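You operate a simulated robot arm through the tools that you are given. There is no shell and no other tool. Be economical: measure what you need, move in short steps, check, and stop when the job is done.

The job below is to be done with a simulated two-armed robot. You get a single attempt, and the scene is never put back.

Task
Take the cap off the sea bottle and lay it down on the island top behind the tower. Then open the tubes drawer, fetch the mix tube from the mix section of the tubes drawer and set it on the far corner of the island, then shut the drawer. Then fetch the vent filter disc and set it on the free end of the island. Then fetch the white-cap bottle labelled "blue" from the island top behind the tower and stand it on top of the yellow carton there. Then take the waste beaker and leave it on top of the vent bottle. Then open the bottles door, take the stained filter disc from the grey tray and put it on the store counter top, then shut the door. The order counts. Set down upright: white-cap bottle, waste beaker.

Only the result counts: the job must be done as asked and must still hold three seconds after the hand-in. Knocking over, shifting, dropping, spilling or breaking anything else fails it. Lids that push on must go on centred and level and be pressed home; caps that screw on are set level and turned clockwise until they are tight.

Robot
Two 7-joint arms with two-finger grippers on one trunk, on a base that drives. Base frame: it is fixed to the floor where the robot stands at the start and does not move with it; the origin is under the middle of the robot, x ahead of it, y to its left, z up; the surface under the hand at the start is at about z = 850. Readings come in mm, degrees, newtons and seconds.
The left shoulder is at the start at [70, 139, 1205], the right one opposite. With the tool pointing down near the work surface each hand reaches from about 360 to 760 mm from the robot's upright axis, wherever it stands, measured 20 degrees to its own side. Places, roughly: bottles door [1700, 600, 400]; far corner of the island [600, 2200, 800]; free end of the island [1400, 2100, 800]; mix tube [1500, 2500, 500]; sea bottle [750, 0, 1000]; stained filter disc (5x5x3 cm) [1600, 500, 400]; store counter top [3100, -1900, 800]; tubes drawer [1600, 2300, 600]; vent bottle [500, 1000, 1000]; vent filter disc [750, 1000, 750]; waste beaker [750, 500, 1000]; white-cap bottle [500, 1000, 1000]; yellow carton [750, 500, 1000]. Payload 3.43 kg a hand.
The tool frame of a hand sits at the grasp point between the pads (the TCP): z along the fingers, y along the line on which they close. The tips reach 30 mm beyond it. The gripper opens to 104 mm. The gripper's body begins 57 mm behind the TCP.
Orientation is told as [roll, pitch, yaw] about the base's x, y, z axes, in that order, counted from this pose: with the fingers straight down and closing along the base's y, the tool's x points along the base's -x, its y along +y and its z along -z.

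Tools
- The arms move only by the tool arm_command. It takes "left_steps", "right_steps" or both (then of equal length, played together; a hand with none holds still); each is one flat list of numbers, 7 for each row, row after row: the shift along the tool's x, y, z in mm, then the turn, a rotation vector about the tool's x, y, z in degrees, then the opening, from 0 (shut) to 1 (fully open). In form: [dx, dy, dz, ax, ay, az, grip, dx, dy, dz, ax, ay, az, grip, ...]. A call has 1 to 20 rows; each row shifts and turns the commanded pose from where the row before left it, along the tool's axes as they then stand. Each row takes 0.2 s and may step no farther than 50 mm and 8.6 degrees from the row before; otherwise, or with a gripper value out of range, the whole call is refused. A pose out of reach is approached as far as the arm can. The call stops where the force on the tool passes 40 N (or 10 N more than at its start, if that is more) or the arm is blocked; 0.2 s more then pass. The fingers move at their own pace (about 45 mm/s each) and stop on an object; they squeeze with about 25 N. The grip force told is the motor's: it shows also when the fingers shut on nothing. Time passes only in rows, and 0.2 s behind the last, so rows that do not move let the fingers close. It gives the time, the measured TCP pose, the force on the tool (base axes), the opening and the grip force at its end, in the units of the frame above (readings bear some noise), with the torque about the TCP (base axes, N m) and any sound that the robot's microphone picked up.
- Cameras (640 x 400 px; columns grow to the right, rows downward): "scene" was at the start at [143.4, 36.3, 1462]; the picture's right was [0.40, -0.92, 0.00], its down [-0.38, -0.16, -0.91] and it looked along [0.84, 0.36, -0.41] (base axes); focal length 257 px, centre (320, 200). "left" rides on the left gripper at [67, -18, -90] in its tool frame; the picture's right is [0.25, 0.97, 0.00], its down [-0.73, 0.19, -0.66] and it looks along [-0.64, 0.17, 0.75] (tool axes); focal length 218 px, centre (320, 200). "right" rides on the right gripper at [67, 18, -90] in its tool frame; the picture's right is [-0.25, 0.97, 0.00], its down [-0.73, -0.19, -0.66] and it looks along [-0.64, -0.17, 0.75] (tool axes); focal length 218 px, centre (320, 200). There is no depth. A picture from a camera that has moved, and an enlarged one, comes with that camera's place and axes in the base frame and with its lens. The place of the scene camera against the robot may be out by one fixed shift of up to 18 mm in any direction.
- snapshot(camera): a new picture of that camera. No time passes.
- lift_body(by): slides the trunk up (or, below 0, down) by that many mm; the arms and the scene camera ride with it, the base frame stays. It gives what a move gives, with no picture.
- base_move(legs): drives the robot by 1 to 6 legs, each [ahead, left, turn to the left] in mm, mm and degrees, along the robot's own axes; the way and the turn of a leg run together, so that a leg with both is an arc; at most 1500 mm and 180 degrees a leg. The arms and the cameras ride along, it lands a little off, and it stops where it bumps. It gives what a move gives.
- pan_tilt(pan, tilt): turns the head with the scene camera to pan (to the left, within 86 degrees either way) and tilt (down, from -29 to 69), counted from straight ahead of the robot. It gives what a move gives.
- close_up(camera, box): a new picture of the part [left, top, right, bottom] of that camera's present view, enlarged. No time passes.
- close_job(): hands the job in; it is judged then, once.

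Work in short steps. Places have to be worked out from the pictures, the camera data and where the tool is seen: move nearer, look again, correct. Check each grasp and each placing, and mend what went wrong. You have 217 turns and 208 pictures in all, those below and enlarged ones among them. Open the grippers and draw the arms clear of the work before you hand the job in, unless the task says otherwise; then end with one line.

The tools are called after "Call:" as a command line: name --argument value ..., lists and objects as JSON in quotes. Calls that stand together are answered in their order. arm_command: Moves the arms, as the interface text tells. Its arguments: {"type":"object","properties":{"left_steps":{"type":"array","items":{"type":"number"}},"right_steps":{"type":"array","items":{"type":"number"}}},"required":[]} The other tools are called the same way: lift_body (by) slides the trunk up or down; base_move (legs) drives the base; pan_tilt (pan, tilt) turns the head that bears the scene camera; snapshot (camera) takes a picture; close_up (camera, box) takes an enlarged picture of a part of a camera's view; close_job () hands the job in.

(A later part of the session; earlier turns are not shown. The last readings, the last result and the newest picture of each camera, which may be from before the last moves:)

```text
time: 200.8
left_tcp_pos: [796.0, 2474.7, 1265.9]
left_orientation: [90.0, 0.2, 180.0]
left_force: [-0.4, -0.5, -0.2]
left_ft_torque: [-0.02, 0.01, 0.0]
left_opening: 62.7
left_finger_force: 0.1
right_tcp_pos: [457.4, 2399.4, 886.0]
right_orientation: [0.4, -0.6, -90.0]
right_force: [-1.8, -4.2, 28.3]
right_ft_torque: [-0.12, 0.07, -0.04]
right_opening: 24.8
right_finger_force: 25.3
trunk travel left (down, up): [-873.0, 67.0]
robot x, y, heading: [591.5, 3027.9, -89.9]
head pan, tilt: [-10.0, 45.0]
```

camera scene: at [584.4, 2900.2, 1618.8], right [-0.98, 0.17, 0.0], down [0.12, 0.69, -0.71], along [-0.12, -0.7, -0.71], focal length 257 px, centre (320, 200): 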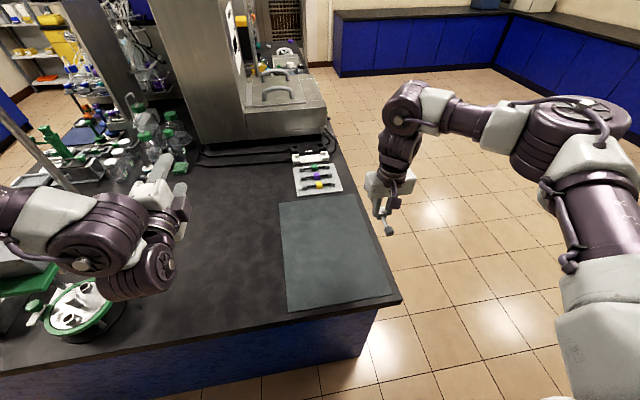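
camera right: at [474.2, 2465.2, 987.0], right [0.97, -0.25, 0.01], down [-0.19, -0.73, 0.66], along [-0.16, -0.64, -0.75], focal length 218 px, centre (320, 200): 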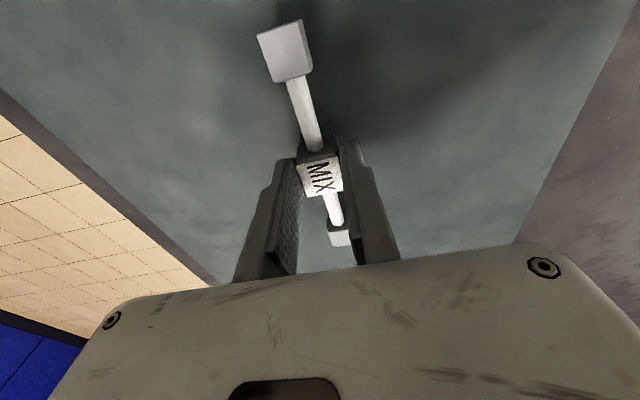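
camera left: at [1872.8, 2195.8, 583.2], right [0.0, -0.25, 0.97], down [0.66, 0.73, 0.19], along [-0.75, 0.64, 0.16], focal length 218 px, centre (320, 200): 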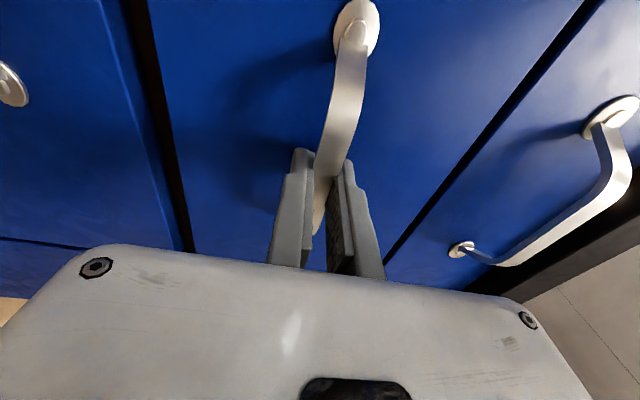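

Contact made. I release and rise.

Call:
lift_body --by 3

Call:
arm_command --right_steps '[0, 0, 0, 0, 0, 0, 0.5, 0, 0, 0, 0, 0, 0, 0.6, 0, 0, 0, 0, 0, 0, 0.6, 0, 0, -20, 0, 0, 0, 0.6, 0, 0, -40, 0, 0, 0, 0.6, 0, 0, -40, 0, 0, 0, 0.6, 0, 0, -40, 0, 0, 0, 0.6, 0, 0, -40, 0, 0, 0, 0.6, 0, 0, -40, 0, 0, 0, 0.6, 0, 0, -40, 0, 0, 0, 0.6]'

Call:
snapshot --camera "scene"

```text
time: 201.3
left_tcp_pos: [796.7, 2472.7, 1268.5]
left_orientation: [90.0, 0.2, 180.1]
left_force: [-0.2, -0.4, 0.1]
left_ft_torque: [0.02, 0.01, 0.01]
left_opening: 62.2
left_finger_force: 0.0
right_tcp_pos: [457.8, 2400.8, 885.4]
right_orientation: [0.4, -0.4, -89.9]
right_force: [-1.6, -5.1, 15.0]
right_ft_torque: [-0.25, 0.07, 0.0]
right_opening: 25.0
right_finger_force: 25.2
trunk travel left (down, up): [-876.0, 64.0]
robot x, y, heading: [589.3, 3026.6, -90.1]
head pan, tilt: [-10.0, 45.0]
```

```text
time: 203.5
left_tcp_pos: [796.2, 2472.6, 1267.5]
left_orientation: [90.0, 0.3, 180.0]
left_force: [0.4, -0.6, 0.7]
left_ft_torque: [-0.01, 0.03, 0.01]
left_opening: 62.3
left_finger_force: 0.1
right_tcp_pos: [455.5, 2402.3, 1148.6]
right_orientation: [0.3, -0.3, -90.0]
right_force: [0.8, 0.2, 0.3]
right_ft_torque: [0.0, 0.03, 0.01]
right_opening: 62.7
right_finger_force: 0.1
trunk travel left (down, up): [-876.0, 64.0]
robot x, y, heading: [589.9, 3031.0, -89.9]
head pan, tilt: [-10.0, 45.0]
```

```text
122 pictures are left
camera scene: at [586.3, 2897.8, 1606.5], right [-0.98, 0.17, 0.0], down [0.12, 0.7, -0.71], along [-0.12, -0.7, -0.71], focal length 257 px, centre (320, 200)
```

scene: 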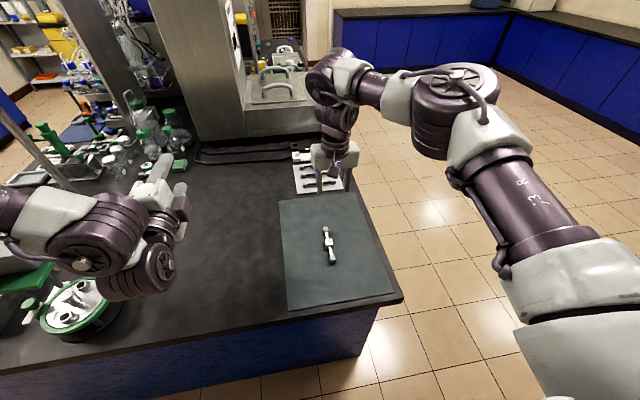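

The tube rests on the mat at the far corner. I drive back to the drawer side.

Call:
base_move --legs '[[-150, 0, 0], [0, 160, 0], [0, 0, -90], [-1000, 0, 0], [-950, 0, 0], [0, 690, 0]]'

Call:
snapshot --camera "scene"

```text
time: 222.4
left_tcp_pos: [2067.9, 2254.5, 1268.8]
left_orientation: [90.0, 0.2, 85.4]
left_force: [-0.4, -0.1, -0.1]
left_ft_torque: [0.0, -0.01, -0.02]
left_opening: 62.4
left_finger_force: 0.1
right_tcp_pos: [2024.1, 2600.1, 1147.4]
right_orientation: [0.6, -0.3, 175.6]
right_force: [0.5, 0.3, 0.2]
right_ft_torque: [-0.02, 0.01, -0.02]
right_opening: 62.1
right_finger_force: 0.1
trunk travel left (down, up): [-876.0, 64.0]
robot x, y, heading: [2640.1, 2415.5, 175.6]
head pan, tilt: [-10.0, 45.0]
```

```text
121 pictures are left
camera scene: at [2517.9, 2438.8, 1606.5], right [0.25, 0.97, 0.0], down [0.68, -0.18, -0.71], along [-0.68, 0.18, -0.71], focal length 257 px, centre (320, 200)
```

scene: 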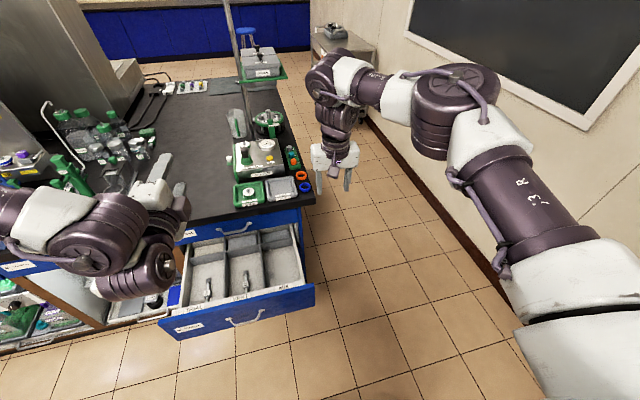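

I back off, correct the heading, tuck the right hand outward, then lower the trunk to handle height.

Call:
base_move --legs '[[-200, 0, 4.4]]'

Call:
arm_command --right_steps '[20, -33, 0, 0, 0, 0, 0.6, 20, -33, 0, 0, 0, 0, 0.6, 20, -33, 0, 0, 0, 0, 0.6, 20, -33, 0, 0, 0, 0, 0.6, 20, -33, 0, 0, 0, 0, 0.6]'

Call:
lift_body --by -380

Call:
lift_body --by -286

Call:
snapshot --camera "left"

Call:
snapshot --camera "scene"

```text
time: 224.0
left_tcp_pos: [2276.8, 2202.9, 1265.3]
left_orientation: [89.8, 0.3, 89.7]
left_force: [-0.1, -0.5, -0.4]
left_ft_torque: [-0.03, 0.03, -0.03]
left_opening: 62.6
left_finger_force: 0.0
right_tcp_pos: [2207.5, 2544.5, 1144.7]
right_orientation: [0.4, -0.1, 179.7]
right_force: [0.2, -0.7, -0.5]
right_ft_torque: [-0.01, -0.03, -0.04]
right_opening: 62.3
right_finger_force: 0.1
trunk travel left (down, up): [-876.0, 64.0]
robot x, y, heading: [2835.2, 2405.0, 179.8]
head pan, tilt: [-10.0, 45.0]
```

```text
time: 225.2
left_tcp_pos: [2283.3, 2204.6, 1268.6]
left_orientation: [89.9, 0.4, 89.8]
left_force: [0.3, 0.4, 0.6]
left_ft_torque: [0.01, -0.01, 0.02]
left_opening: 62.6
left_finger_force: 0.0
right_tcp_pos: [2310.9, 2710.2, 1145.7]
right_orientation: [0.6, -0.4, 179.9]
right_force: [0.4, -0.2, 0.2]
right_ft_torque: [-0.01, 0.04, -0.02]
right_opening: 62.3
right_finger_force: 0.2
trunk travel left (down, up): [-876.0, 64.0]
robot x, y, heading: [2837.3, 2406.9, 179.9]
head pan, tilt: [-10.0, 45.0]
```

```text
time: 228.9
left_tcp_pos: [2281.4, 2203.4, 887.7]
left_orientation: [90.0, 0.2, 89.8]
left_force: [0.4, 0.4, -0.4]
left_ft_torque: [0.0, -0.03, -0.01]
left_opening: 62.4
left_finger_force: 0.0
right_tcp_pos: [2311.2, 2708.0, 767.3]
right_orientation: [0.3, -0.3, 179.8]
right_force: [1.0, -0.1, 0.2]
right_ft_torque: [0.02, 0.01, 0.01]
right_opening: 62.2
right_finger_force: 0.1
trunk travel left (down, up): [-496.0, 444.0]
robot x, y, heading: [2834.1, 2408.0, 180.0]
head pan, tilt: [-10.0, 45.0]
```

```text
time: 231.8
left_tcp_pos: [2281.5, 2202.7, 602.1]
left_orientation: [90.0, 0.2, 89.7]
left_force: [-0.4, -0.3, 0.3]
left_ft_torque: [0.01, 0.03, -0.03]
left_opening: 61.9
left_finger_force: 0.0
right_tcp_pos: [2310.4, 2708.2, 480.7]
right_orientation: [0.5, -0.4, 179.8]
right_force: [0.7, -0.1, 0.1]
right_ft_torque: [0.01, 0.01, 0.03]
right_opening: 62.1
right_finger_force: 0.1
trunk travel left (down, up): [-210.0, 730.0]
robot x, y, heading: [2840.2, 2401.2, 179.9]
head pan, tilt: [-10.0, 45.0]
```

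```text
120 pictures are left
camera left: at [2371.4, 2137.0, 585.2], right [0.0, -0.25, 0.97], down [0.66, 0.73, 0.19], along [-0.75, 0.64, 0.16], focal length 218 px, centre (320, 200)
```

left: 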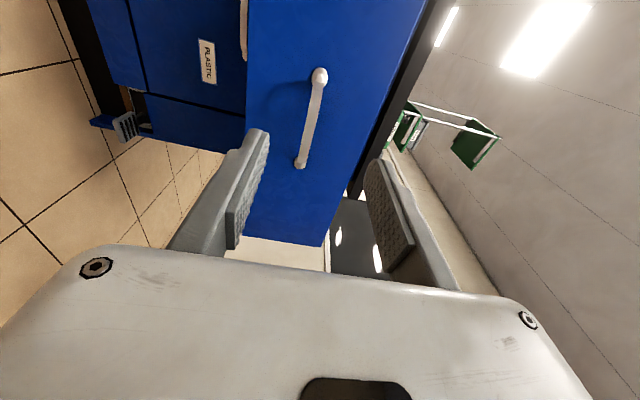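

```text
119 pictures are left
camera scene: at [2716.5, 2419.3, 940.5], right [0.18, 0.98, 0.0], down [0.7, -0.12, -0.71], along [-0.7, 0.12, -0.71], focal length 257 px, centre (320, 200)
```

scene: 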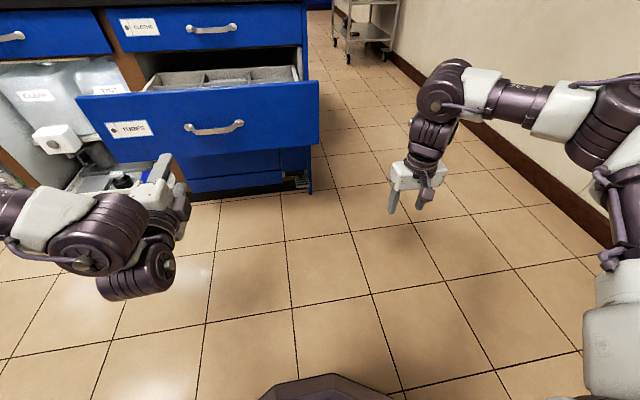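

I align with the handle and drive forward to push the drawer shut.

Call:
base_move --legs '[[120, -60, 0]]'

Call:
snapshot --camera "left"

```text
time: 233.1
left_tcp_pos: [2162.3, 2262.0, 601.3]
left_orientation: [90.0, 0.2, 89.9]
left_force: [0.0, -0.4, -0.6]
left_ft_torque: [-0.01, 0.01, -0.01]
left_opening: 62.5
left_finger_force: 0.0
right_tcp_pos: [2190.6, 2768.3, 479.9]
right_orientation: [0.5, -0.3, 179.9]
right_force: [0.1, 0.2, -0.4]
right_ft_torque: [0.01, -0.02, -0.02]
right_opening: 62.0
right_finger_force: 0.2
trunk travel left (down, up): [-210.0, 730.0]
robot x, y, heading: [2720.6, 2464.1, 179.8]
head pan, tilt: [-10.0, 45.0]
```

```text
118 pictures are left
camera left: at [2251.9, 2196.6, 584.9], right [0.0, -0.25, 0.97], down [0.66, 0.73, 0.19], along [-0.75, 0.64, 0.16], focal length 218 px, centre (320, 200)
```

left: 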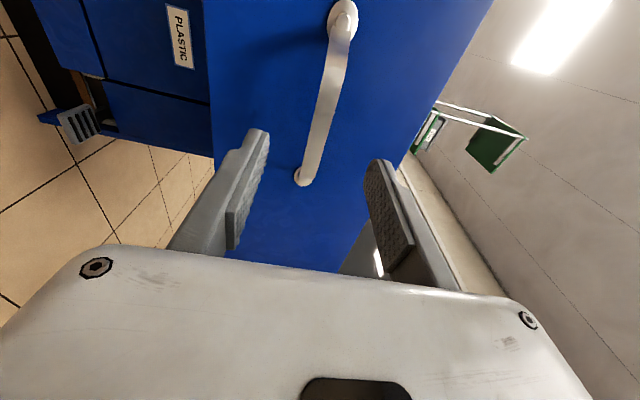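

Aligned. I take hold of the bar and push home by base.

Call:
base_move --legs '[[58, 0, 0]]'

Call:
arm_command --left_steps '[0, 0, 0, 0, 0, 0, 0, 0, 0, 0, 0, 0, 0, 0, 0, 0, 0, 0, 0, 0, 0, 0, 0, 0, 0, 0, 0, 0]'

Call:
base_move --legs '[[200, 0, 0]]'

Call:
base_move --legs '[[116, 0, 0]]'

Call:
snapshot --camera "left"

```text
time: 234.0
left_tcp_pos: [2103.4, 2261.3, 601.2]
left_orientation: [89.9, 0.1, 89.9]
left_force: [-0.1, 0.1, -0.5]
left_ft_torque: [0.02, 0.01, 0.01]
left_opening: 62.3
left_finger_force: 0.1
right_tcp_pos: [2132.3, 2767.9, 481.6]
right_orientation: [0.4, -0.4, 179.9]
right_force: [0.0, 0.1, 0.1]
right_ft_torque: [0.01, 0.0, 0.04]
right_opening: 62.7
right_finger_force: 0.0
trunk travel left (down, up): [-210.0, 730.0]
robot x, y, heading: [2659.7, 2465.4, 179.6]
head pan, tilt: [-10.0, 45.0]
```

```text
time: 235.0
left_tcp_pos: [2104.0, 2261.5, 600.5]
left_orientation: [89.7, 0.2, 89.9]
left_force: [0.0, 1.9, -8.2]
left_ft_torque: [0.21, -0.03, 0.16]
left_opening: 9.8
left_finger_force: 32.7
right_tcp_pos: [2132.6, 2767.6, 481.5]
right_orientation: [0.4, -0.2, 180.0]
right_force: [-0.2, -0.3, 0.1]
right_ft_torque: [0.0, 0.03, 0.0]
right_opening: 62.4
right_finger_force: 0.0
trunk travel left (down, up): [-210.0, 730.0]
robot x, y, heading: [2661.0, 2463.6, 179.9]
head pan, tilt: [-10.0, 45.0]
```

```text
time: 236.6
left_tcp_pos: [1904.8, 2262.2, 600.1]
left_orientation: [89.8, 0.1, 89.9]
left_force: [-0.2, -14.7, -13.2]
left_ft_torque: [0.12, -0.07, 0.58]
left_opening: 9.5
left_finger_force: 43.9
right_tcp_pos: [1934.8, 2769.3, 480.0]
right_orientation: [0.4, -0.2, 179.7]
right_force: [-0.4, -0.4, -0.2]
right_ft_torque: [0.05, -0.01, 0.01]
right_opening: 62.4
right_finger_force: 0.1
trunk travel left (down, up): [-210.0, 730.0]
robot x, y, heading: [2460.1, 2464.6, 179.9]
head pan, tilt: [-10.0, 45.0]
```

```text
time: 237.8
left_tcp_pos: [1788.9, 2262.1, 599.5]
left_orientation: [89.8, 0.2, 90.0]
left_force: [-3.8, -4.9, -9.4]
left_ft_torque: [0.2, -0.09, 0.1]
left_opening: 9.6
left_finger_force: 43.2
right_tcp_pos: [1817.9, 2770.5, 480.3]
right_orientation: [0.3, -0.2, 179.8]
right_force: [-0.4, 1.0, 0.4]
right_ft_torque: [-0.01, 0.0, 0.01]
right_opening: 62.7
right_finger_force: 0.0
trunk travel left (down, up): [-210.0, 730.0]
robot x, y, heading: [2346.8, 2466.2, 180.0]
head pan, tilt: [-10.0, 45.0]
```

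```text
117 pictures are left
camera left: at [1879.4, 2196.6, 583.5], right [0.0, -0.25, 0.97], down [0.66, 0.73, 0.19], along [-0.75, 0.64, 0.16], focal length 218 px, centre (320, 200)
```

left: 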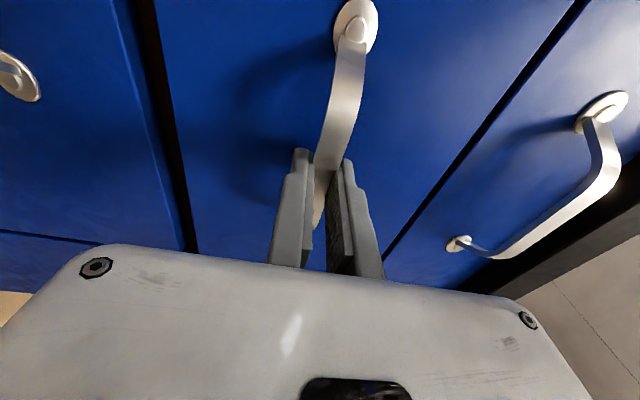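

Nearly home (4-5 mm left). I push 15 mm more until blocked.

Call:
base_move --legs '[[15, 0, 0]]'

Call:
arm_command --left_steps '[0, 0, 0, 0, 0, 0, 0.6, 0, 0, 0, 0, 0, 0, 0.6, 0, 0, 0, 0, 0, 0, 0.6, 0, 0, 0, 0, 0, 0, 0.6]'

Call:
base_move --legs '[[-150, 0, 0]]'

Call:
snapshot --camera "left"

Call:
snapshot --camera "scene"

```text
time: 238.6
left_tcp_pos: [1786.6, 2262.0, 600.6]
left_orientation: [89.5, 0.2, 89.8]
left_force: [6.7, -0.6, 5.4]
left_ft_torque: [0.14, 0.01, -0.01]
left_opening: 9.5
left_finger_force: 43.3
right_tcp_pos: [1813.8, 2768.6, 482.4]
right_orientation: [0.5, -0.3, 179.9]
right_force: [-0.5, 0.5, -0.8]
right_ft_torque: [0.05, -0.01, -0.04]
right_opening: 62.5
right_finger_force: 0.1
trunk travel left (down, up): [-210.0, 730.0]
robot x, y, heading: [2343.8, 2462.8, 179.8]
head pan, tilt: [-10.0, 45.0]
stopped in leg 1: the force on the tool passed its limit at 58 N (the readings are from after the stop); the commanded pose is now the measured one
```

```text
time: 239.6
left_tcp_pos: [1786.4, 2261.8, 598.5]
left_orientation: [89.3, 0.1, 89.8]
left_force: [0.3, 0.0, 0.1]
left_ft_torque: [0.02, -0.01, 0.03]
left_opening: 62.2
left_finger_force: 0.1
right_tcp_pos: [1812.9, 2767.5, 479.3]
right_orientation: [0.4, -0.3, 179.9]
right_force: [-0.3, 0.5, 0.4]
right_ft_torque: [0.0, -0.01, 0.0]
right_opening: 62.4
right_finger_force: 0.2
trunk travel left (down, up): [-210.0, 730.0]
robot x, y, heading: [2341.8, 2465.9, 179.9]
head pan, tilt: [-10.0, 45.0]
```

```text
time: 241.0
left_tcp_pos: [1937.6, 2261.1, 599.8]
left_orientation: [89.5, 0.2, 89.7]
left_force: [0.0, -0.9, 1.3]
left_ft_torque: [0.01, -0.01, -0.05]
left_opening: 62.3
left_finger_force: 0.1
right_tcp_pos: [1962.3, 2768.9, 482.1]
right_orientation: [0.5, -0.3, 179.8]
right_force: [-0.4, -0.8, -0.1]
right_ft_torque: [0.0, 0.02, 0.0]
right_opening: 62.7
right_finger_force: 0.1
trunk travel left (down, up): [-210.0, 730.0]
robot x, y, heading: [2488.8, 2465.0, 180.1]
head pan, tilt: [-10.0, 45.0]
```

```text
116 pictures are left
camera left: at [2026.8, 2196.3, 583.0], right [-0.01, -0.25, 0.97], down [0.66, 0.73, 0.19], along [-0.75, 0.64, 0.16], focal length 218 px, centre (320, 200)
```

left: 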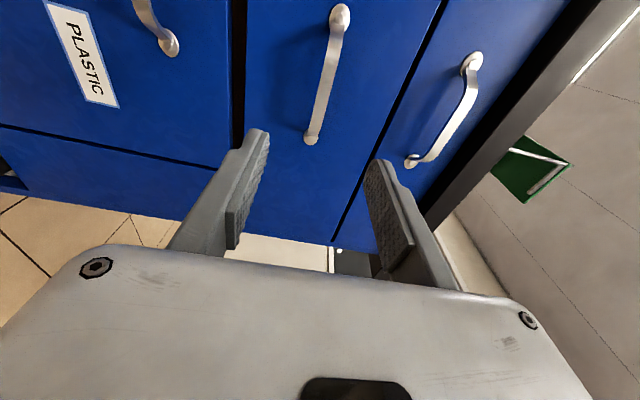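

```text
115 pictures are left
camera scene: at [2369.2, 2479.7, 940.6], right [0.18, 0.98, 0.0], down [0.7, -0.12, -0.71], along [-0.7, 0.12, -0.71], focal length 257 px, centre (320, 200)
```

scene: 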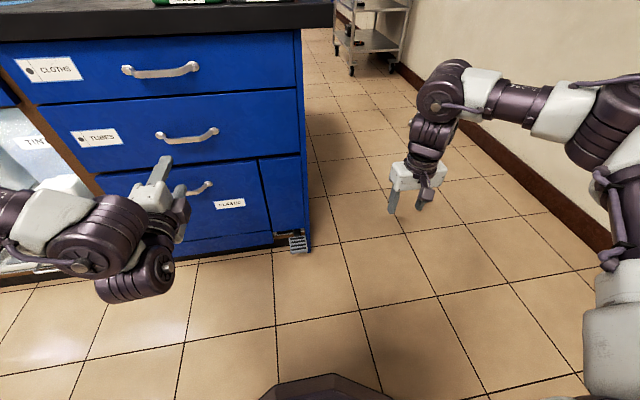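

The tubes drawer is flush shut. I raise the trunk and drive back through the gap to the -x side for the vent filter disc.

Call:
base_move --legs '[[-200, 0, 0]]'

Call:
lift_body --by 400

Call:
lift_body --by 290

Call:
base_move --legs '[[0, -690, 0], [1200, 0, 0], [1100, 0, 0], [0, 0, 35]]'

Call:
pan_tilt --pan 0 --tilt 45

Call:
snapshot --camera "scene"

```text
time: 242.6
left_tcp_pos: [2138.3, 2264.0, 597.7]
left_orientation: [89.6, 0.2, 89.5]
left_force: [0.4, -0.8, 0.4]
left_ft_torque: [-0.02, 0.0, 0.0]
left_opening: 62.3
left_finger_force: 0.0
right_tcp_pos: [2165.4, 2769.2, 481.3]
right_orientation: [0.4, -0.3, 179.6]
right_force: [-0.8, -0.2, 0.3]
right_ft_torque: [-0.02, -0.01, 0.0]
right_opening: 62.5
right_finger_force: 0.1
trunk travel left (down, up): [-210.0, 730.0]
robot x, y, heading: [2691.9, 2462.5, 179.5]
head pan, tilt: [-10.0, 45.0]
```

```text
time: 246.4
left_tcp_pos: [2137.7, 2262.6, 1000.2]
left_orientation: [89.4, 0.2, 89.5]
left_force: [0.3, 0.7, -0.4]
left_ft_torque: [-0.01, 0.02, 0.02]
left_opening: 62.4
left_finger_force: 0.0
right_tcp_pos: [2166.7, 2769.5, 880.5]
right_orientation: [0.5, -0.1, 179.6]
right_force: [0.5, 0.5, 0.4]
right_ft_torque: [0.0, 0.01, 0.02]
right_opening: 62.5
right_finger_force: 0.1
trunk travel left (down, up): [-610.0, 330.0]
robot x, y, heading: [2689.6, 2463.6, 179.6]
head pan, tilt: [-10.0, 45.0]
```

```text
time: 249.3
left_tcp_pos: [2136.7, 2263.2, 1288.9]
left_orientation: [89.3, 0.3, 89.6]
left_force: [-0.1, 0.1, -0.2]
left_ft_torque: [0.01, -0.03, 0.0]
left_opening: 62.3
left_finger_force: 0.2
right_tcp_pos: [2165.0, 2768.7, 1170.0]
right_orientation: [0.3, -0.2, 179.6]
right_force: [-0.1, -0.1, -0.1]
right_ft_torque: [0.01, 0.01, 0.0]
right_opening: 62.3
right_finger_force: 0.1
trunk travel left (down, up): [-900.0, 40.0]
robot x, y, heading: [2693.0, 2462.1, 179.5]
head pan, tilt: [-10.0, 45.0]
```

```text
time: 265.7
left_tcp_pos: [81.7, 2648.9, 1288.9]
left_orientation: [89.4, 0.2, 125.9]
left_force: [0.0, 0.0, -0.2]
left_ft_torque: [0.01, 0.03, 0.01]
left_opening: 62.3
left_finger_force: 0.0
right_tcp_pos: [-195.7, 3073.5, 1171.4]
right_orientation: [0.5, -0.3, -143.9]
right_force: [0.0, -0.2, -0.2]
right_ft_torque: [0.0, 0.01, 0.0]
right_opening: 62.8
right_finger_force: 0.0
trunk travel left (down, up): [-900.0, 40.0]
robot x, y, heading: [408.8, 3137.4, -143.7]
head pan, tilt: [-10.0, 45.0]
```

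```text
time: 266.4
left_tcp_pos: [82.9, 2647.9, 1288.1]
left_orientation: [89.4, 0.2, 125.9]
left_force: [-0.4, 0.1, 0.1]
left_ft_torque: [0.02, 0.0, 0.02]
left_opening: 62.5
left_finger_force: 0.0
right_tcp_pos: [-196.4, 3072.1, 1171.2]
right_orientation: [0.4, -0.3, -144.0]
right_force: [0.2, -0.3, 0.5]
right_ft_torque: [0.0, 0.03, -0.01]
right_opening: 62.1
right_finger_force: 0.1
trunk travel left (down, up): [-900.0, 40.0]
robot x, y, heading: [411.0, 3138.5, -144.3]
head pan, tilt: [0.0, 45.0]
```

```text
114 pictures are left
camera scene: at [311.1, 3061.5, 1630.5], right [-0.59, 0.81, 0.0], down [0.57, 0.42, -0.71], along [-0.57, -0.42, -0.71], focal length 257 px, centre (320, 200)
```

scene: 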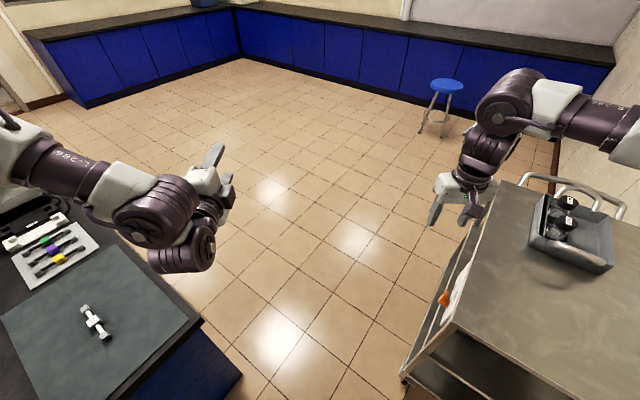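

The gap is clear; I go through, then down the -x aisle and turn to face the island near y≈1000.

Call:
base_move --legs '[[950, 0, 0], [0, 0, 54], [1480, 0, 0], [0, 0, 90]]'

Call:
pan_tilt --pan 0 --tilt 30

Call:
snapshot --camera "scene"

```text
time: 284.6
left_tcp_pos: [209.8, 1327.6, 1288.7]
left_orientation: [89.3, 0.2, -87.7]
left_force: [-0.1, -0.3, 0.0]
left_ft_torque: [0.02, 0.03, 0.01]
left_opening: 62.5
left_finger_force: 0.0
right_tcp_pos: [204.5, 819.6, 1170.9]
right_orientation: [0.6, -0.3, 2.3]
right_force: [-0.7, 0.3, 0.0]
right_ft_torque: [-0.04, 0.02, -0.04]
right_opening: 62.3
right_finger_force: 0.1
trunk travel left (down, up): [-900.0, 40.0]
robot x, y, heading: [-333.8, 1097.2, 2.2]
head pan, tilt: [0.0, 45.0]
```

```text
time: 285.3
left_tcp_pos: [209.2, 1327.7, 1289.3]
left_orientation: [89.4, 0.2, -87.7]
left_force: [-0.2, 0.2, 0.2]
left_ft_torque: [0.02, -0.02, 0.0]
left_opening: 62.4
left_finger_force: 0.1
right_tcp_pos: [204.4, 819.6, 1170.8]
right_orientation: [0.4, -0.2, 2.4]
right_force: [0.0, -0.5, 0.8]
right_ft_torque: [-0.03, 0.0, 0.01]
right_opening: 62.1
right_finger_force: 0.1
trunk travel left (down, up): [-900.0, 40.0]
robot x, y, heading: [-333.8, 1100.6, 2.5]
head pan, tilt: [0.0, 30.0]
```

```text
113 pictures are left
camera scene: at [-186.3, 1103.7, 1653.0], right [0.04, -1.0, 0.0], down [-0.5, -0.02, -0.87], along [0.86, 0.04, -0.5], focal length 257 px, centre (320, 200)
```

scene: 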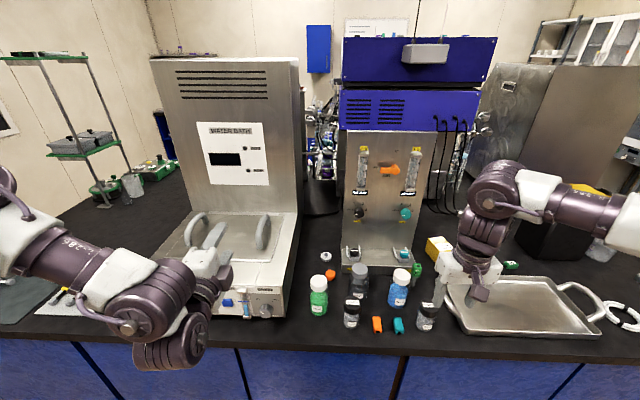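

Call:
close_up --camera "scene" --box '[290, 220, 460, 340]'

Call:
close_up --camera "scene" --box '[320, 130, 440, 290]'

```text
3.33 times, centred on (375, 280) of scene
camera zoom: at [-186.3, 1103.7, 1653.0], right [0.04, -1.0, 0.0], down [-0.5, -0.02, -0.87], along [0.86, 0.04, -0.5], focal length 856 px, centre (137, -67)
```

zoom: 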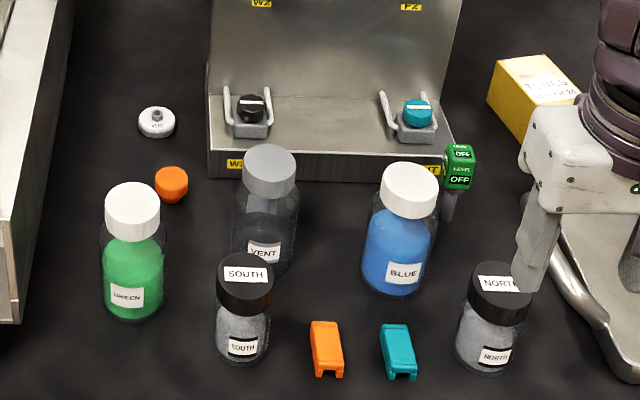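

```text
2.50 times, centred on (380, 210) of scene
camera zoom: at [-186.3, 1103.7, 1653.0], right [0.04, -1.0, 0.0], down [-0.5, -0.02, -0.87], along [0.86, 0.04, -0.5], focal length 642 px, centre (170, 175)
```

zoom: 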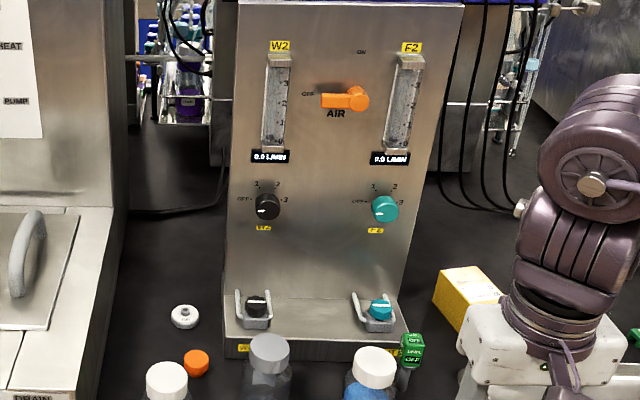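

The VENT filter disc (white) is at about [672,1118,860], between the water bath and the panel. I position the base for the right hand.

Call:
base_move --legs '[[0, 175, -2.4], [330, 0, 0]]'

Call:
snapshot --camera "right"

Call:
snapshot --camera "scene"

```text
time: 288.6
left_tcp_pos: [539.0, 1482.8, 1290.5]
left_orientation: [89.6, 0.1, -89.9]
left_force: [0.4, -0.7, 0.0]
left_ft_torque: [-0.01, -0.01, -0.01]
left_opening: 62.3
left_finger_force: 0.1
right_tcp_pos: [516.5, 975.7, 1172.7]
right_orientation: [0.4, -0.4, 0.2]
right_force: [-0.3, -0.2, -0.1]
right_ft_torque: [0.02, -0.05, -0.02]
right_opening: 62.4
right_finger_force: 0.0
trunk travel left (down, up): [-900.0, 40.0]
robot x, y, heading: [-9.5, 1275.2, 0.3]
head pan, tilt: [0.0, 30.0]
```

```text
110 pictures are left
camera right: at [447.9, 991.9, 1261.6], right [0.25, 0.97, 0.01], down [0.73, -0.19, 0.66], along [0.64, -0.16, -0.75], focal length 218 px, centre (320, 200)
```

right: 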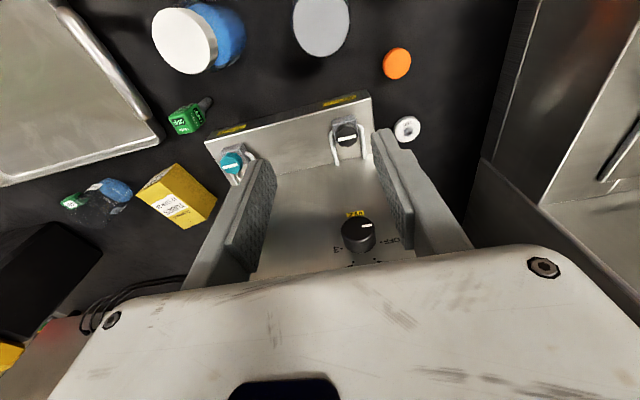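

```text
109 pictures are left
camera scene: at [135.4, 1275.9, 1653.5], right [0.0, -1.0, 0.0], down [-0.5, 0.0, -0.87], along [0.87, 0.0, -0.5], focal length 257 px, centre (320, 200)
```

scene: 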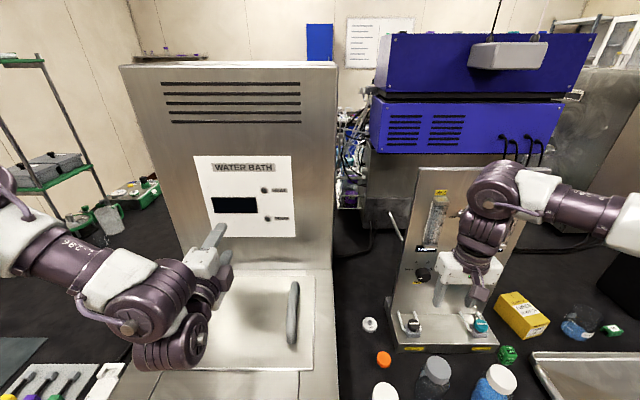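

Disc at about [658,1113]. I bring the hand above it, staying clear of the panel, and look again.

Call:
arm_command --right_steps '[0, 36, 0, 0, 0, 0, 0.72, 0, 36, 0, 0, 0, 0, 0.72, 0, 36, 0, 0, 0, 0, 0.72, 0, 32, 0, 0, 0, 0, 0.72, -20, 0, 35, 0, 0, 0, 0.72, -25, 0, 35, 0, 0, 0, 0.72, -25, 0, 35, 0, 0, 0, 0.72, -25, 0, 35, 0, 0, 0, 0.72, -25, 0, 35, 0, 0, 0, 0.72, 0, 0, 0, 0, 0, 0, 0.72]'

Call:
snapshot --camera "right"

Call:
snapshot --camera "scene"

```text
time: 290.8
left_tcp_pos: [541.7, 1482.4, 1288.1]
left_orientation: [89.5, 0.2, -90.1]
left_force: [1.1, -1.0, 0.1]
left_ft_torque: [-0.03, 0.01, 0.05]
left_opening: 62.5
left_finger_force: 0.2
right_tcp_pos: [639.7, 1119.6, 1000.3]
right_orientation: [0.6, -0.3, 0.3]
right_force: [-0.3, -0.1, -0.1]
right_ft_torque: [0.02, -0.02, 0.0]
right_opening: 74.9
right_finger_force: 0.1
trunk travel left (down, up): [-900.0, 40.0]
robot x, y, heading: [-9.6, 1275.8, 0.4]
head pan, tilt: [0.0, 30.0]
```

```text
108 pictures are left
camera right: at [571.5, 1135.1, 1089.3], right [0.25, 0.97, 0.01], down [0.73, -0.19, 0.66], along [0.64, -0.16, -0.75], focal length 218 px, centre (320, 200)
```

right: 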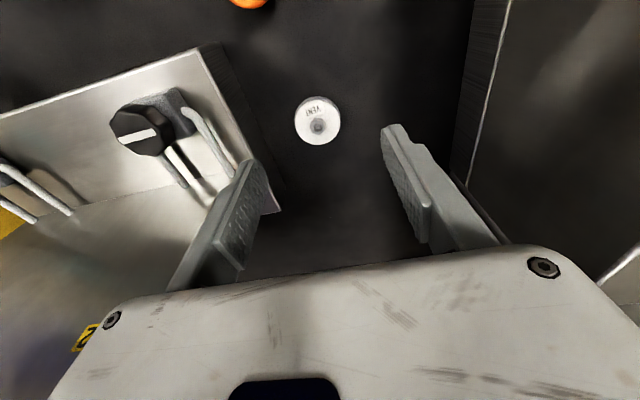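

```text
107 pictures are left
camera scene: at [138.1, 1274.8, 1653.2], right [0.0, -1.0, 0.0], down [-0.5, 0.0, -0.87], along [0.87, 0.0, -0.5], focal length 257 px, centre (320, 200)
```

scene: 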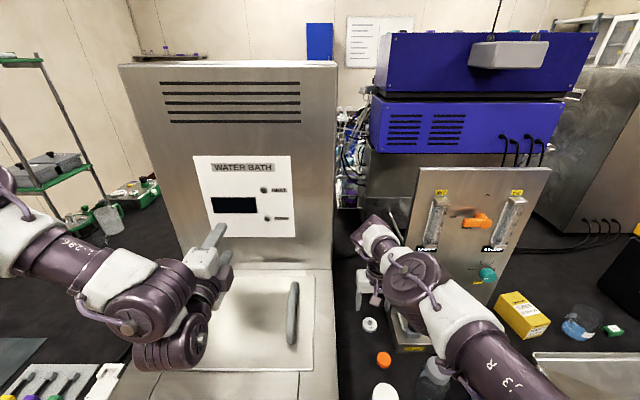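

Disc confirmed at [658,1112]. I descend and grip it.

Call:
arm_command --right_steps '[-9, -3, 30, 0, 0, 0, 0.72, -9, -3, 30, 0, 0, 0, 0.72, 0, 0, 30, 0, 0, 0, 0.72, 0, 0, 15, 0, 0, 0, 0.72, 0, 0, 8, 0, 0, 0, 0.72, 0, 0, 0, 0, 0, 0, 0.72]'

Call:
snapshot --camera "right"

```text
time: 292.2
left_tcp_pos: [542.0, 1483.3, 1288.7]
left_orientation: [89.4, 0.3, -90.0]
left_force: [0.8, 0.6, 0.6]
left_ft_torque: [0.01, -0.03, 0.0]
left_opening: 62.3
left_finger_force: 0.1
right_tcp_pos: [628.7, 1126.8, 929.2]
right_orientation: [0.5, -0.3, 0.1]
right_force: [-0.1, -0.8, 0.8]
right_ft_torque: [0.02, 0.04, -0.01]
right_opening: 74.8
right_finger_force: 0.0
right hand out of reach, approached as far as the arm can: row 2, 3, 4, 5
trunk travel left (down, up): [-900.0, 40.0]
robot x, y, heading: [-14.2, 1279.5, 0.1]
head pan, tilt: [0.0, 30.0]
```

```text
106 pictures are left
camera right: at [561.7, 1142.5, 1019.6], right [0.25, 0.97, 0.01], down [0.73, -0.2, 0.66], along [0.64, -0.16, -0.75], focal length 218 px, centre (320, 200)
```

right: 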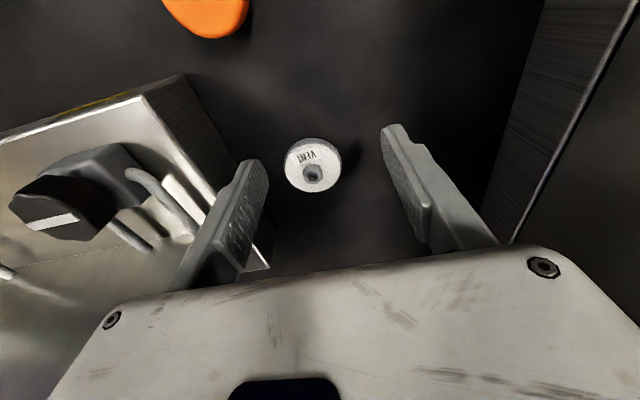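

The shoulder is too high. I raise the hand a little, lower the trunk by 110 mm and try again.

Call:
arm_command --right_steps '[0, 0, -40, 0, 0, 0, 0.72, 0, 0, -40, 0, 0, 0, 0.72, 0, 0, -30, 0, 0, 0, 0.72]'

Call:
lift_body --by -130

Call:
base_move --legs '[[25, 0, 0]]'

Call:
snapshot --camera "right"

```text
time: 293.0
left_tcp_pos: [543.1, 1481.2, 1288.4]
left_orientation: [89.4, 0.1, -90.0]
left_force: [0.6, -0.3, 0.3]
left_ft_torque: [0.02, 0.01, 0.02]
left_opening: 62.4
left_finger_force: 0.1
right_tcp_pos: [629.3, 1124.1, 1040.9]
right_orientation: [0.3, -0.2, 0.2]
right_force: [-0.5, 0.8, 0.5]
right_ft_torque: [0.0, 0.02, 0.0]
right_opening: 74.8
right_finger_force: 0.2
trunk travel left (down, up): [-900.0, 40.0]
robot x, y, heading: [-10.9, 1272.7, 0.2]
head pan, tilt: [0.0, 30.0]
```

```text
time: 294.6
left_tcp_pos: [542.5, 1481.8, 1158.9]
left_orientation: [89.4, 0.2, -90.1]
left_force: [-0.7, -0.6, -1.3]
left_ft_torque: [0.04, 0.03, -0.04]
left_opening: 62.6
left_finger_force: 0.1
right_tcp_pos: [630.0, 1124.6, 909.2]
right_orientation: [0.4, -0.3, 0.2]
right_force: [0.6, -0.7, -0.2]
right_ft_torque: [0.06, -0.02, 0.02]
right_opening: 75.0
right_finger_force: 0.1
trunk travel left (down, up): [-770.0, 170.0]
robot x, y, heading: [-11.2, 1272.0, 0.2]
head pan, tilt: [0.0, 30.0]
```

```text
time: 295.4
left_tcp_pos: [561.7, 1483.8, 1160.2]
left_orientation: [89.7, 0.2, -90.0]
left_force: [-1.4, 0.4, -0.2]
left_ft_torque: [0.0, 0.0, 0.01]
left_opening: 62.3
left_finger_force: 0.1
right_tcp_pos: [649.2, 1124.2, 912.6]
right_orientation: [0.4, -0.5, 0.1]
right_force: [-0.7, -0.3, 0.4]
right_ft_torque: [-0.01, -0.05, 0.05]
right_opening: 75.1
right_finger_force: 0.0
trunk travel left (down, up): [-770.0, 170.0]
robot x, y, heading: [14.4, 1277.2, 0.2]
head pan, tilt: [0.0, 30.0]
```

```text
105 pictures are left
camera right: at [580.9, 1140.4, 1002.1], right [0.25, 0.97, 0.01], down [0.72, -0.19, 0.66], along [0.64, -0.16, -0.75], focal length 218 px, centre (320, 200)
```

right: 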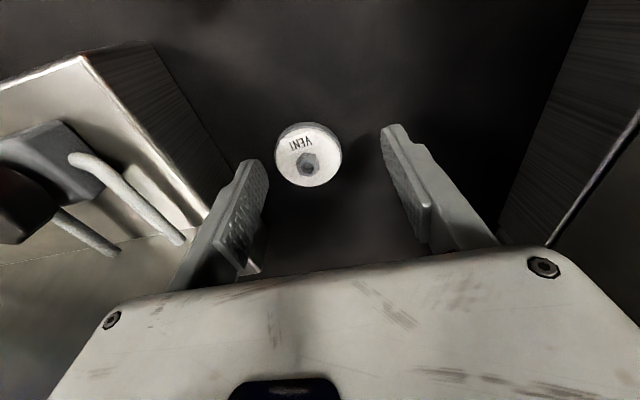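

Call:
arm_command --right_steps '[-1, -10, 5, 0, 0, 0, 0.72, 0, 0, 10, 0, 0, 0, 0.72, 0, 0, 9, 0, 0, 0, 0.72, 0, 0, 0, 0, 0, 0, 0.72]'

Call:
snapshot --camera "right"

```text
time: 296.4
left_tcp_pos: [565.2, 1483.0, 1158.4]
left_orientation: [89.5, 0.2, -90.0]
left_force: [-0.3, 0.7, 1.0]
left_ft_torque: [0.01, -0.02, 0.02]
left_opening: 62.5
left_finger_force: 0.1
right_tcp_pos: [654.4, 1113.8, 885.4]
right_orientation: [0.6, -0.2, 0.1]
right_force: [0.2, 1.0, 0.1]
right_ft_torque: [-0.01, 0.04, 0.01]
right_opening: 74.9
right_finger_force: 0.1
trunk travel left (down, up): [-770.0, 170.0]
robot x, y, heading: [15.2, 1275.8, 0.2]
head pan, tilt: [0.0, 30.0]
```

```text
104 pictures are left
camera right: at [586.4, 1130.3, 974.9], right [0.25, 0.97, 0.01], down [0.73, -0.19, 0.66], along [0.64, -0.16, -0.75], focal length 218 px, centre (320, 200)
```

right: 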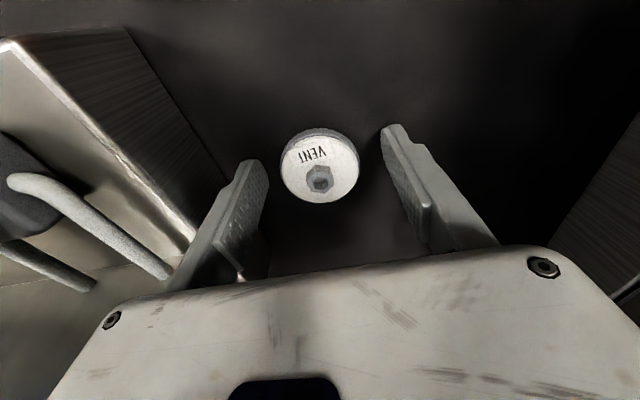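

Call:
arm_command --right_steps '[-2, 0, 3, 0, 0, 0, 0.72, 0, 0, 0, 0, 0, 0, 0.3, 0, 0, 0, 0, 0, 0, 0.3, 0, 0, 0, 0, 0, 0, 0.3, 0, 0, 0, 0, 0, 0, 0.3]'

Call:
arm_command --right_steps '[0, 0, -20, 0, 0, 0, 0.3, 0, 0, -30, 0, 0, 0, 0.3, 0, 0, -30, 0, 0, 0, 0.3]'

Call:
snapshot --camera "right"

```text
time: 297.6
left_tcp_pos: [567.1, 1482.5, 1158.2]
left_orientation: [89.3, 0.2, -90.0]
left_force: [0.6, -0.7, 0.2]
left_ft_torque: [0.03, -0.03, 0.01]
left_opening: 62.6
left_finger_force: 0.1
right_tcp_pos: [656.6, 1115.0, 882.7]
right_orientation: [0.5, -0.1, 0.1]
right_force: [0.3, -0.5, 0.3]
right_ft_torque: [0.01, 0.02, -0.02]
right_opening: 47.7
right_finger_force: 24.7
trunk travel left (down, up): [-770.0, 170.0]
robot x, y, heading: [14.4, 1276.5, 0.2]
head pan, tilt: [0.0, 30.0]
```

```text
time: 298.4
left_tcp_pos: [566.2, 1482.8, 1158.8]
left_orientation: [89.5, 0.2, -90.0]
left_force: [0.1, -0.3, 0.5]
left_ft_torque: [0.01, 0.02, -0.02]
left_opening: 62.3
left_finger_force: 0.0
right_tcp_pos: [656.5, 1113.0, 961.4]
right_orientation: [0.4, -0.1, 0.2]
right_force: [0.1, -0.1, -1.1]
right_ft_torque: [-0.03, -0.02, -0.03]
right_opening: 47.7
right_finger_force: 25.4
trunk travel left (down, up): [-770.0, 170.0]
robot x, y, heading: [10.7, 1277.8, 0.1]
head pan, tilt: [0.0, 30.0]
```

```text
103 pictures are left
camera right: at [587.5, 1129.4, 1050.9], right [0.25, 0.97, 0.01], down [0.73, -0.19, 0.66], along [0.64, -0.16, -0.75], focal length 218 px, centre (320, 200)
```

right: 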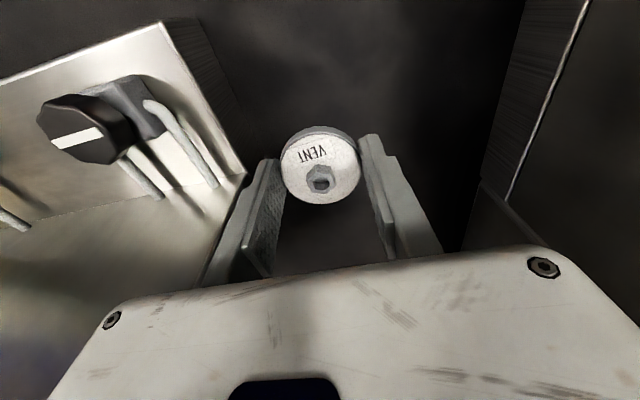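

The VENT disc is held. I raise, back off from the island, and restore the left hand to tool-down.

Call:
lift_body --by 140

Call:
base_move --legs '[[-380, 0, 0]]'

Call:
arm_command --left_steps '[0, 0, 0, 0, 0, -8.2, 1, 0, 0, 0, 0, 0, -8.2, 1, 0, 0, 0, 0, 0, -8.2, 1, 0, 0, 0, 0, 0, -8.2, 1, 0, 0, 0, 0, 0, -8.2, 1, 0, 0, 0, 0, 0, -8.2, 1, 0, 0, 0, 0, 0, -8.2, 1, 0, 0, 0, 0, 0, -8.2, 1, 0, 0, 0, 0, 0, -8.2, 1, 0, 0, 0, 0, 0, -8.2, 1, 0, 0, 0, 0, 0, -8, 1]'

Call:
arm_command --left_steps '[0, 0, 0, 0, 8.2, 0, 1, 0, 0, 0, 0, 8.2, 0, 1, 0, 0, 0, 0, 8.2, 0, 1, 0, 0, 0, 0, 8.2, 0, 1, 0, 0, 0, 0, 8.2, 0, 1, 0, 0, 0, 0, 8.2, 0, 1, 0, 0, 0, 0, 8.2, 0, 1, 0, 0, 0, 0, 8.2, 0, 1, 0, 0, 0, 0, 8.2, 0, 1, 0, 0, 0, 0, 8.2, 0, 1, 0, 0, 0, 0, 8, 0, 1]'

```text
time: 300.1
left_tcp_pos: [565.9, 1482.7, 1298.9]
left_orientation: [89.3, 0.2, -90.0]
left_force: [0.4, 0.4, 0.5]
left_ft_torque: [-0.01, 0.0, 0.02]
left_opening: 62.5
left_finger_force: 0.1
right_tcp_pos: [657.1, 1113.6, 1100.4]
right_orientation: [0.4, -0.3, 0.2]
right_force: [0.2, -0.4, -0.8]
right_ft_torque: [-0.02, -0.01, 0.01]
right_opening: 47.5
right_finger_force: 25.3
trunk travel left (down, up): [-910.0, 30.0]
robot x, y, heading: [14.8, 1274.7, 0.3]
head pan, tilt: [0.0, 30.0]
```

```text
time: 302.5
left_tcp_pos: [185.4, 1480.2, 1296.9]
left_orientation: [89.2, 0.2, -90.2]
left_force: [0.4, -0.7, -0.2]
left_ft_torque: [-0.02, -0.02, -0.02]
left_opening: 62.5
left_finger_force: 0.0
right_tcp_pos: [275.1, 1111.2, 1099.5]
right_orientation: [0.4, -0.1, -0.1]
right_force: [0.3, 0.4, -0.1]
right_ft_torque: [0.03, 0.01, 0.02]
right_opening: 47.3
right_finger_force: 24.8
trunk travel left (down, up): [-910.0, 30.0]
robot x, y, heading: [-367.6, 1275.5, -0.1]
head pan, tilt: [0.0, 30.0]
```

```text
time: 304.9
left_tcp_pos: [182.5, 1479.5, 1300.2]
left_orientation: [7.9, -89.4, -8.0]
left_force: [0.2, 0.4, -0.4]
left_ft_torque: [0.01, 0.01, 0.0]
left_opening: 104.0
left_finger_force: 0.0
right_tcp_pos: [271.7, 1110.2, 1101.2]
right_orientation: [0.3, -0.2, -0.2]
right_force: [0.4, -0.2, 0.3]
right_ft_torque: [0.02, 0.0, 0.0]
right_opening: 47.5
right_finger_force: 25.0
trunk travel left (down, up): [-910.0, 30.0]
robot x, y, heading: [-367.8, 1273.2, -0.2]
head pan, tilt: [0.0, 30.0]
```

```text
time: 307.3
left_tcp_pos: [157.3, 1463.6, 1289.9]
left_orientation: [-1.7, -68.9, -0.8]
left_force: [0.5, 0.1, -0.3]
left_ft_torque: [0.0, -0.03, -0.01]
left_opening: 104.1
left_finger_force: 0.2
left hand out of reach, approached as far as the arm can: row 2, 3, 4, 5, 6, 7, 8, 9, 10, 11
right_tcp_pos: [270.5, 1111.0, 1101.4]
right_orientation: [0.4, -0.3, -0.1]
right_force: [-0.4, 0.6, -0.5]
right_ft_torque: [-0.02, -0.04, 0.01]
right_opening: 47.6
right_finger_force: 25.3
trunk travel left (down, up): [-910.0, 30.0]
robot x, y, heading: [-371.3, 1273.0, 0.1]
head pan, tilt: [0.0, 30.0]
```

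I combine the turn with a move outward to the left.

Call:
arm_command --left_steps '[0, 30, 0, 0, 0, 0, 1, 0, 30, 0, 0, 0, 0, 1, 0, 30, 0, 0, 0, 0, 1, 0, 20, 0, 0, 8.2, 0, 1, 0, 10, 0, 0, 8.2, 0, 1, 0, 10, 0, 0, 8.2, 0, 1, 0, 10, 0, 0, 8.2, 0, 1, 0, 10, 0, 0, 8.2, 0, 1, 0, 0, 0, 0, 8.2, 0, 1, 0, 0, 0, 0, 8.2, 0, 1, 0, 0, 0, 0, 8.2, 0, 1, 0, 0, 0, 0, 3.3, 0, 1]'

Call:
pan_tilt --pan 10 --tilt 40

Call:
snapshot --camera "scene"

```text
time: 309.9
left_tcp_pos: [164.1, 1601.7, 1286.0]
left_orientation: [-0.6, 0.2, -2.3]
left_force: [-0.4, -0.4, 0.5]
left_ft_torque: [0.0, 0.0, -0.03]
left_opening: 103.9
left_finger_force: 0.1
left hand out of reach, approached as far as the arm can: row 1, 2
right_tcp_pos: [271.7, 1111.2, 1100.6]
right_orientation: [0.5, -0.1, -0.2]
right_force: [0.8, -0.3, 0.4]
right_ft_torque: [-0.01, 0.0, -0.01]
right_opening: 47.3
right_finger_force: 24.9
trunk travel left (down, up): [-910.0, 30.0]
robot x, y, heading: [-374.8, 1275.9, 0.2]
head pan, tilt: [0.0, 30.0]
```

```text
time: 310.6
left_tcp_pos: [163.7, 1601.1, 1285.7]
left_orientation: [-0.7, -0.1, -2.5]
left_force: [0.9, 0.5, -0.1]
left_ft_torque: [0.01, 0.02, 0.03]
left_opening: 103.9
left_finger_force: 0.1
right_tcp_pos: [271.2, 1108.3, 1099.9]
right_orientation: [0.5, -0.2, -0.1]
right_force: [0.3, 0.2, -0.5]
right_ft_torque: [0.03, -0.01, -0.02]
right_opening: 47.1
right_finger_force: 24.7
trunk travel left (down, up): [-910.0, 30.0]
robot x, y, heading: [-367.6, 1274.3, -0.1]
head pan, tilt: [10.0, 40.0]
```

```text
102 pictures are left
camera scene: at [-227.9, 1289.7, 1647.8], right [0.17, -0.98, 0.0], down [-0.63, -0.11, -0.77], along [0.75, 0.13, -0.64], focal length 257 px, centre (320, 200)
```

scene: 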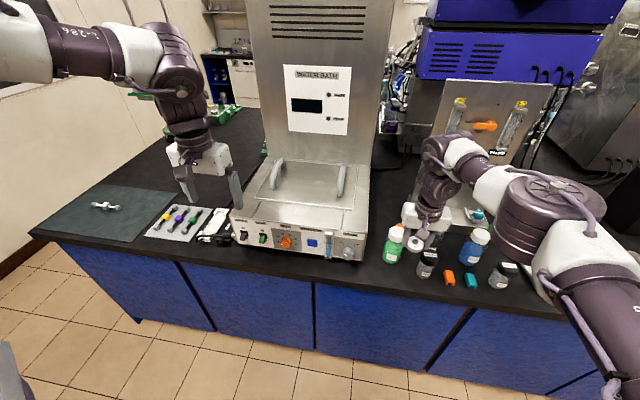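

Left hand is tool-down. I retract both hands a bit and drive back round to the +x side.

Call:
arm_command --left_steps '[34, 17, 0, 0, 0, 0, 1, 34, 17, 0, 0, 0, 0, 1, 34, 17, 0, 0, 0, 0, 1, 34, 17, 0, 0, 0, 0, 1, 30, 17, 0, 0, 0, 0, 1]' --right_steps '[20, 0, -20, 0, 0, 0, 0.3, 20, 0, -20, 0, 0, 0, 0.3, 20, 0, -20, 0, 0, 0, 0.3, 20, 0, -20, 0, 0, 0, 0.3, 20, 0, -20, 0, 0, 0, 0.3]'

Call:
base_move --legs '[[0, 0, 90], [1330, 0, 0], [0, 0, -55], [900, 0, 0], [0, 0, -35]]'

Call:
snapshot --camera "right"

```text
time: 311.8
left_tcp_pos: [-4.7, 1693.2, 1288.1]
left_orientation: [-0.7, -0.2, -2.5]
left_force: [0.2, 0.7, 0.1]
left_ft_torque: [0.02, -0.06, 0.0]
left_opening: 103.9
left_finger_force: 0.0
right_tcp_pos: [167.8, 1110.4, 1201.9]
right_orientation: [0.5, -0.4, -0.1]
right_force: [-0.7, -1.1, -0.6]
right_ft_torque: [0.02, -0.05, 0.0]
right_opening: 47.3
right_finger_force: 24.6
trunk travel left (down, up): [-910.0, 30.0]
robot x, y, heading: [-371.2, 1277.3, -0.1]
head pan, tilt: [10.0, 40.0]
```

```text
time: 330.9
left_tcp_pos: [747.9, 3550.5, 1287.0]
left_orientation: [-0.6, -0.1, -3.4]
left_force: [0.7, -0.6, -0.1]
left_ft_torque: [0.0, 0.0, 0.02]
left_opening: 104.0
left_finger_force: 0.0
right_tcp_pos: [910.3, 2965.2, 1199.7]
right_orientation: [0.4, -0.2, -0.9]
right_force: [0.3, 0.7, 0.0]
right_ft_torque: [-0.01, 0.0, 0.0]
right_opening: 47.1
right_finger_force: 25.0
trunk travel left (down, up): [-910.0, 30.0]
robot x, y, heading: [371.1, 3137.1, -1.3]
head pan, tilt: [10.0, 40.0]
```

```text
101 pictures are left
camera right: at [842.5, 2981.4, 1289.5], right [0.27, 0.96, 0.01], down [0.72, -0.21, 0.66], along [0.64, -0.17, -0.75], focal length 218 px, centre (320, 200)
```

right: 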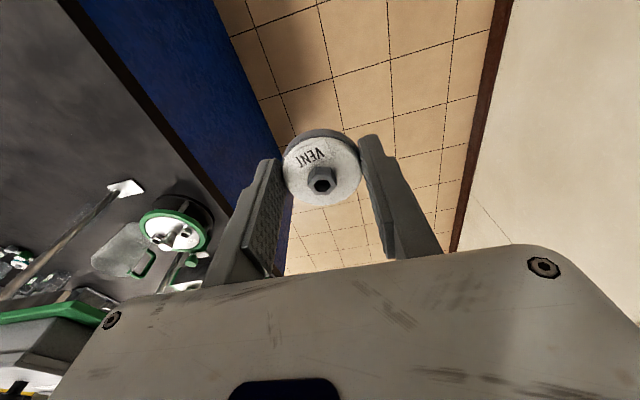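

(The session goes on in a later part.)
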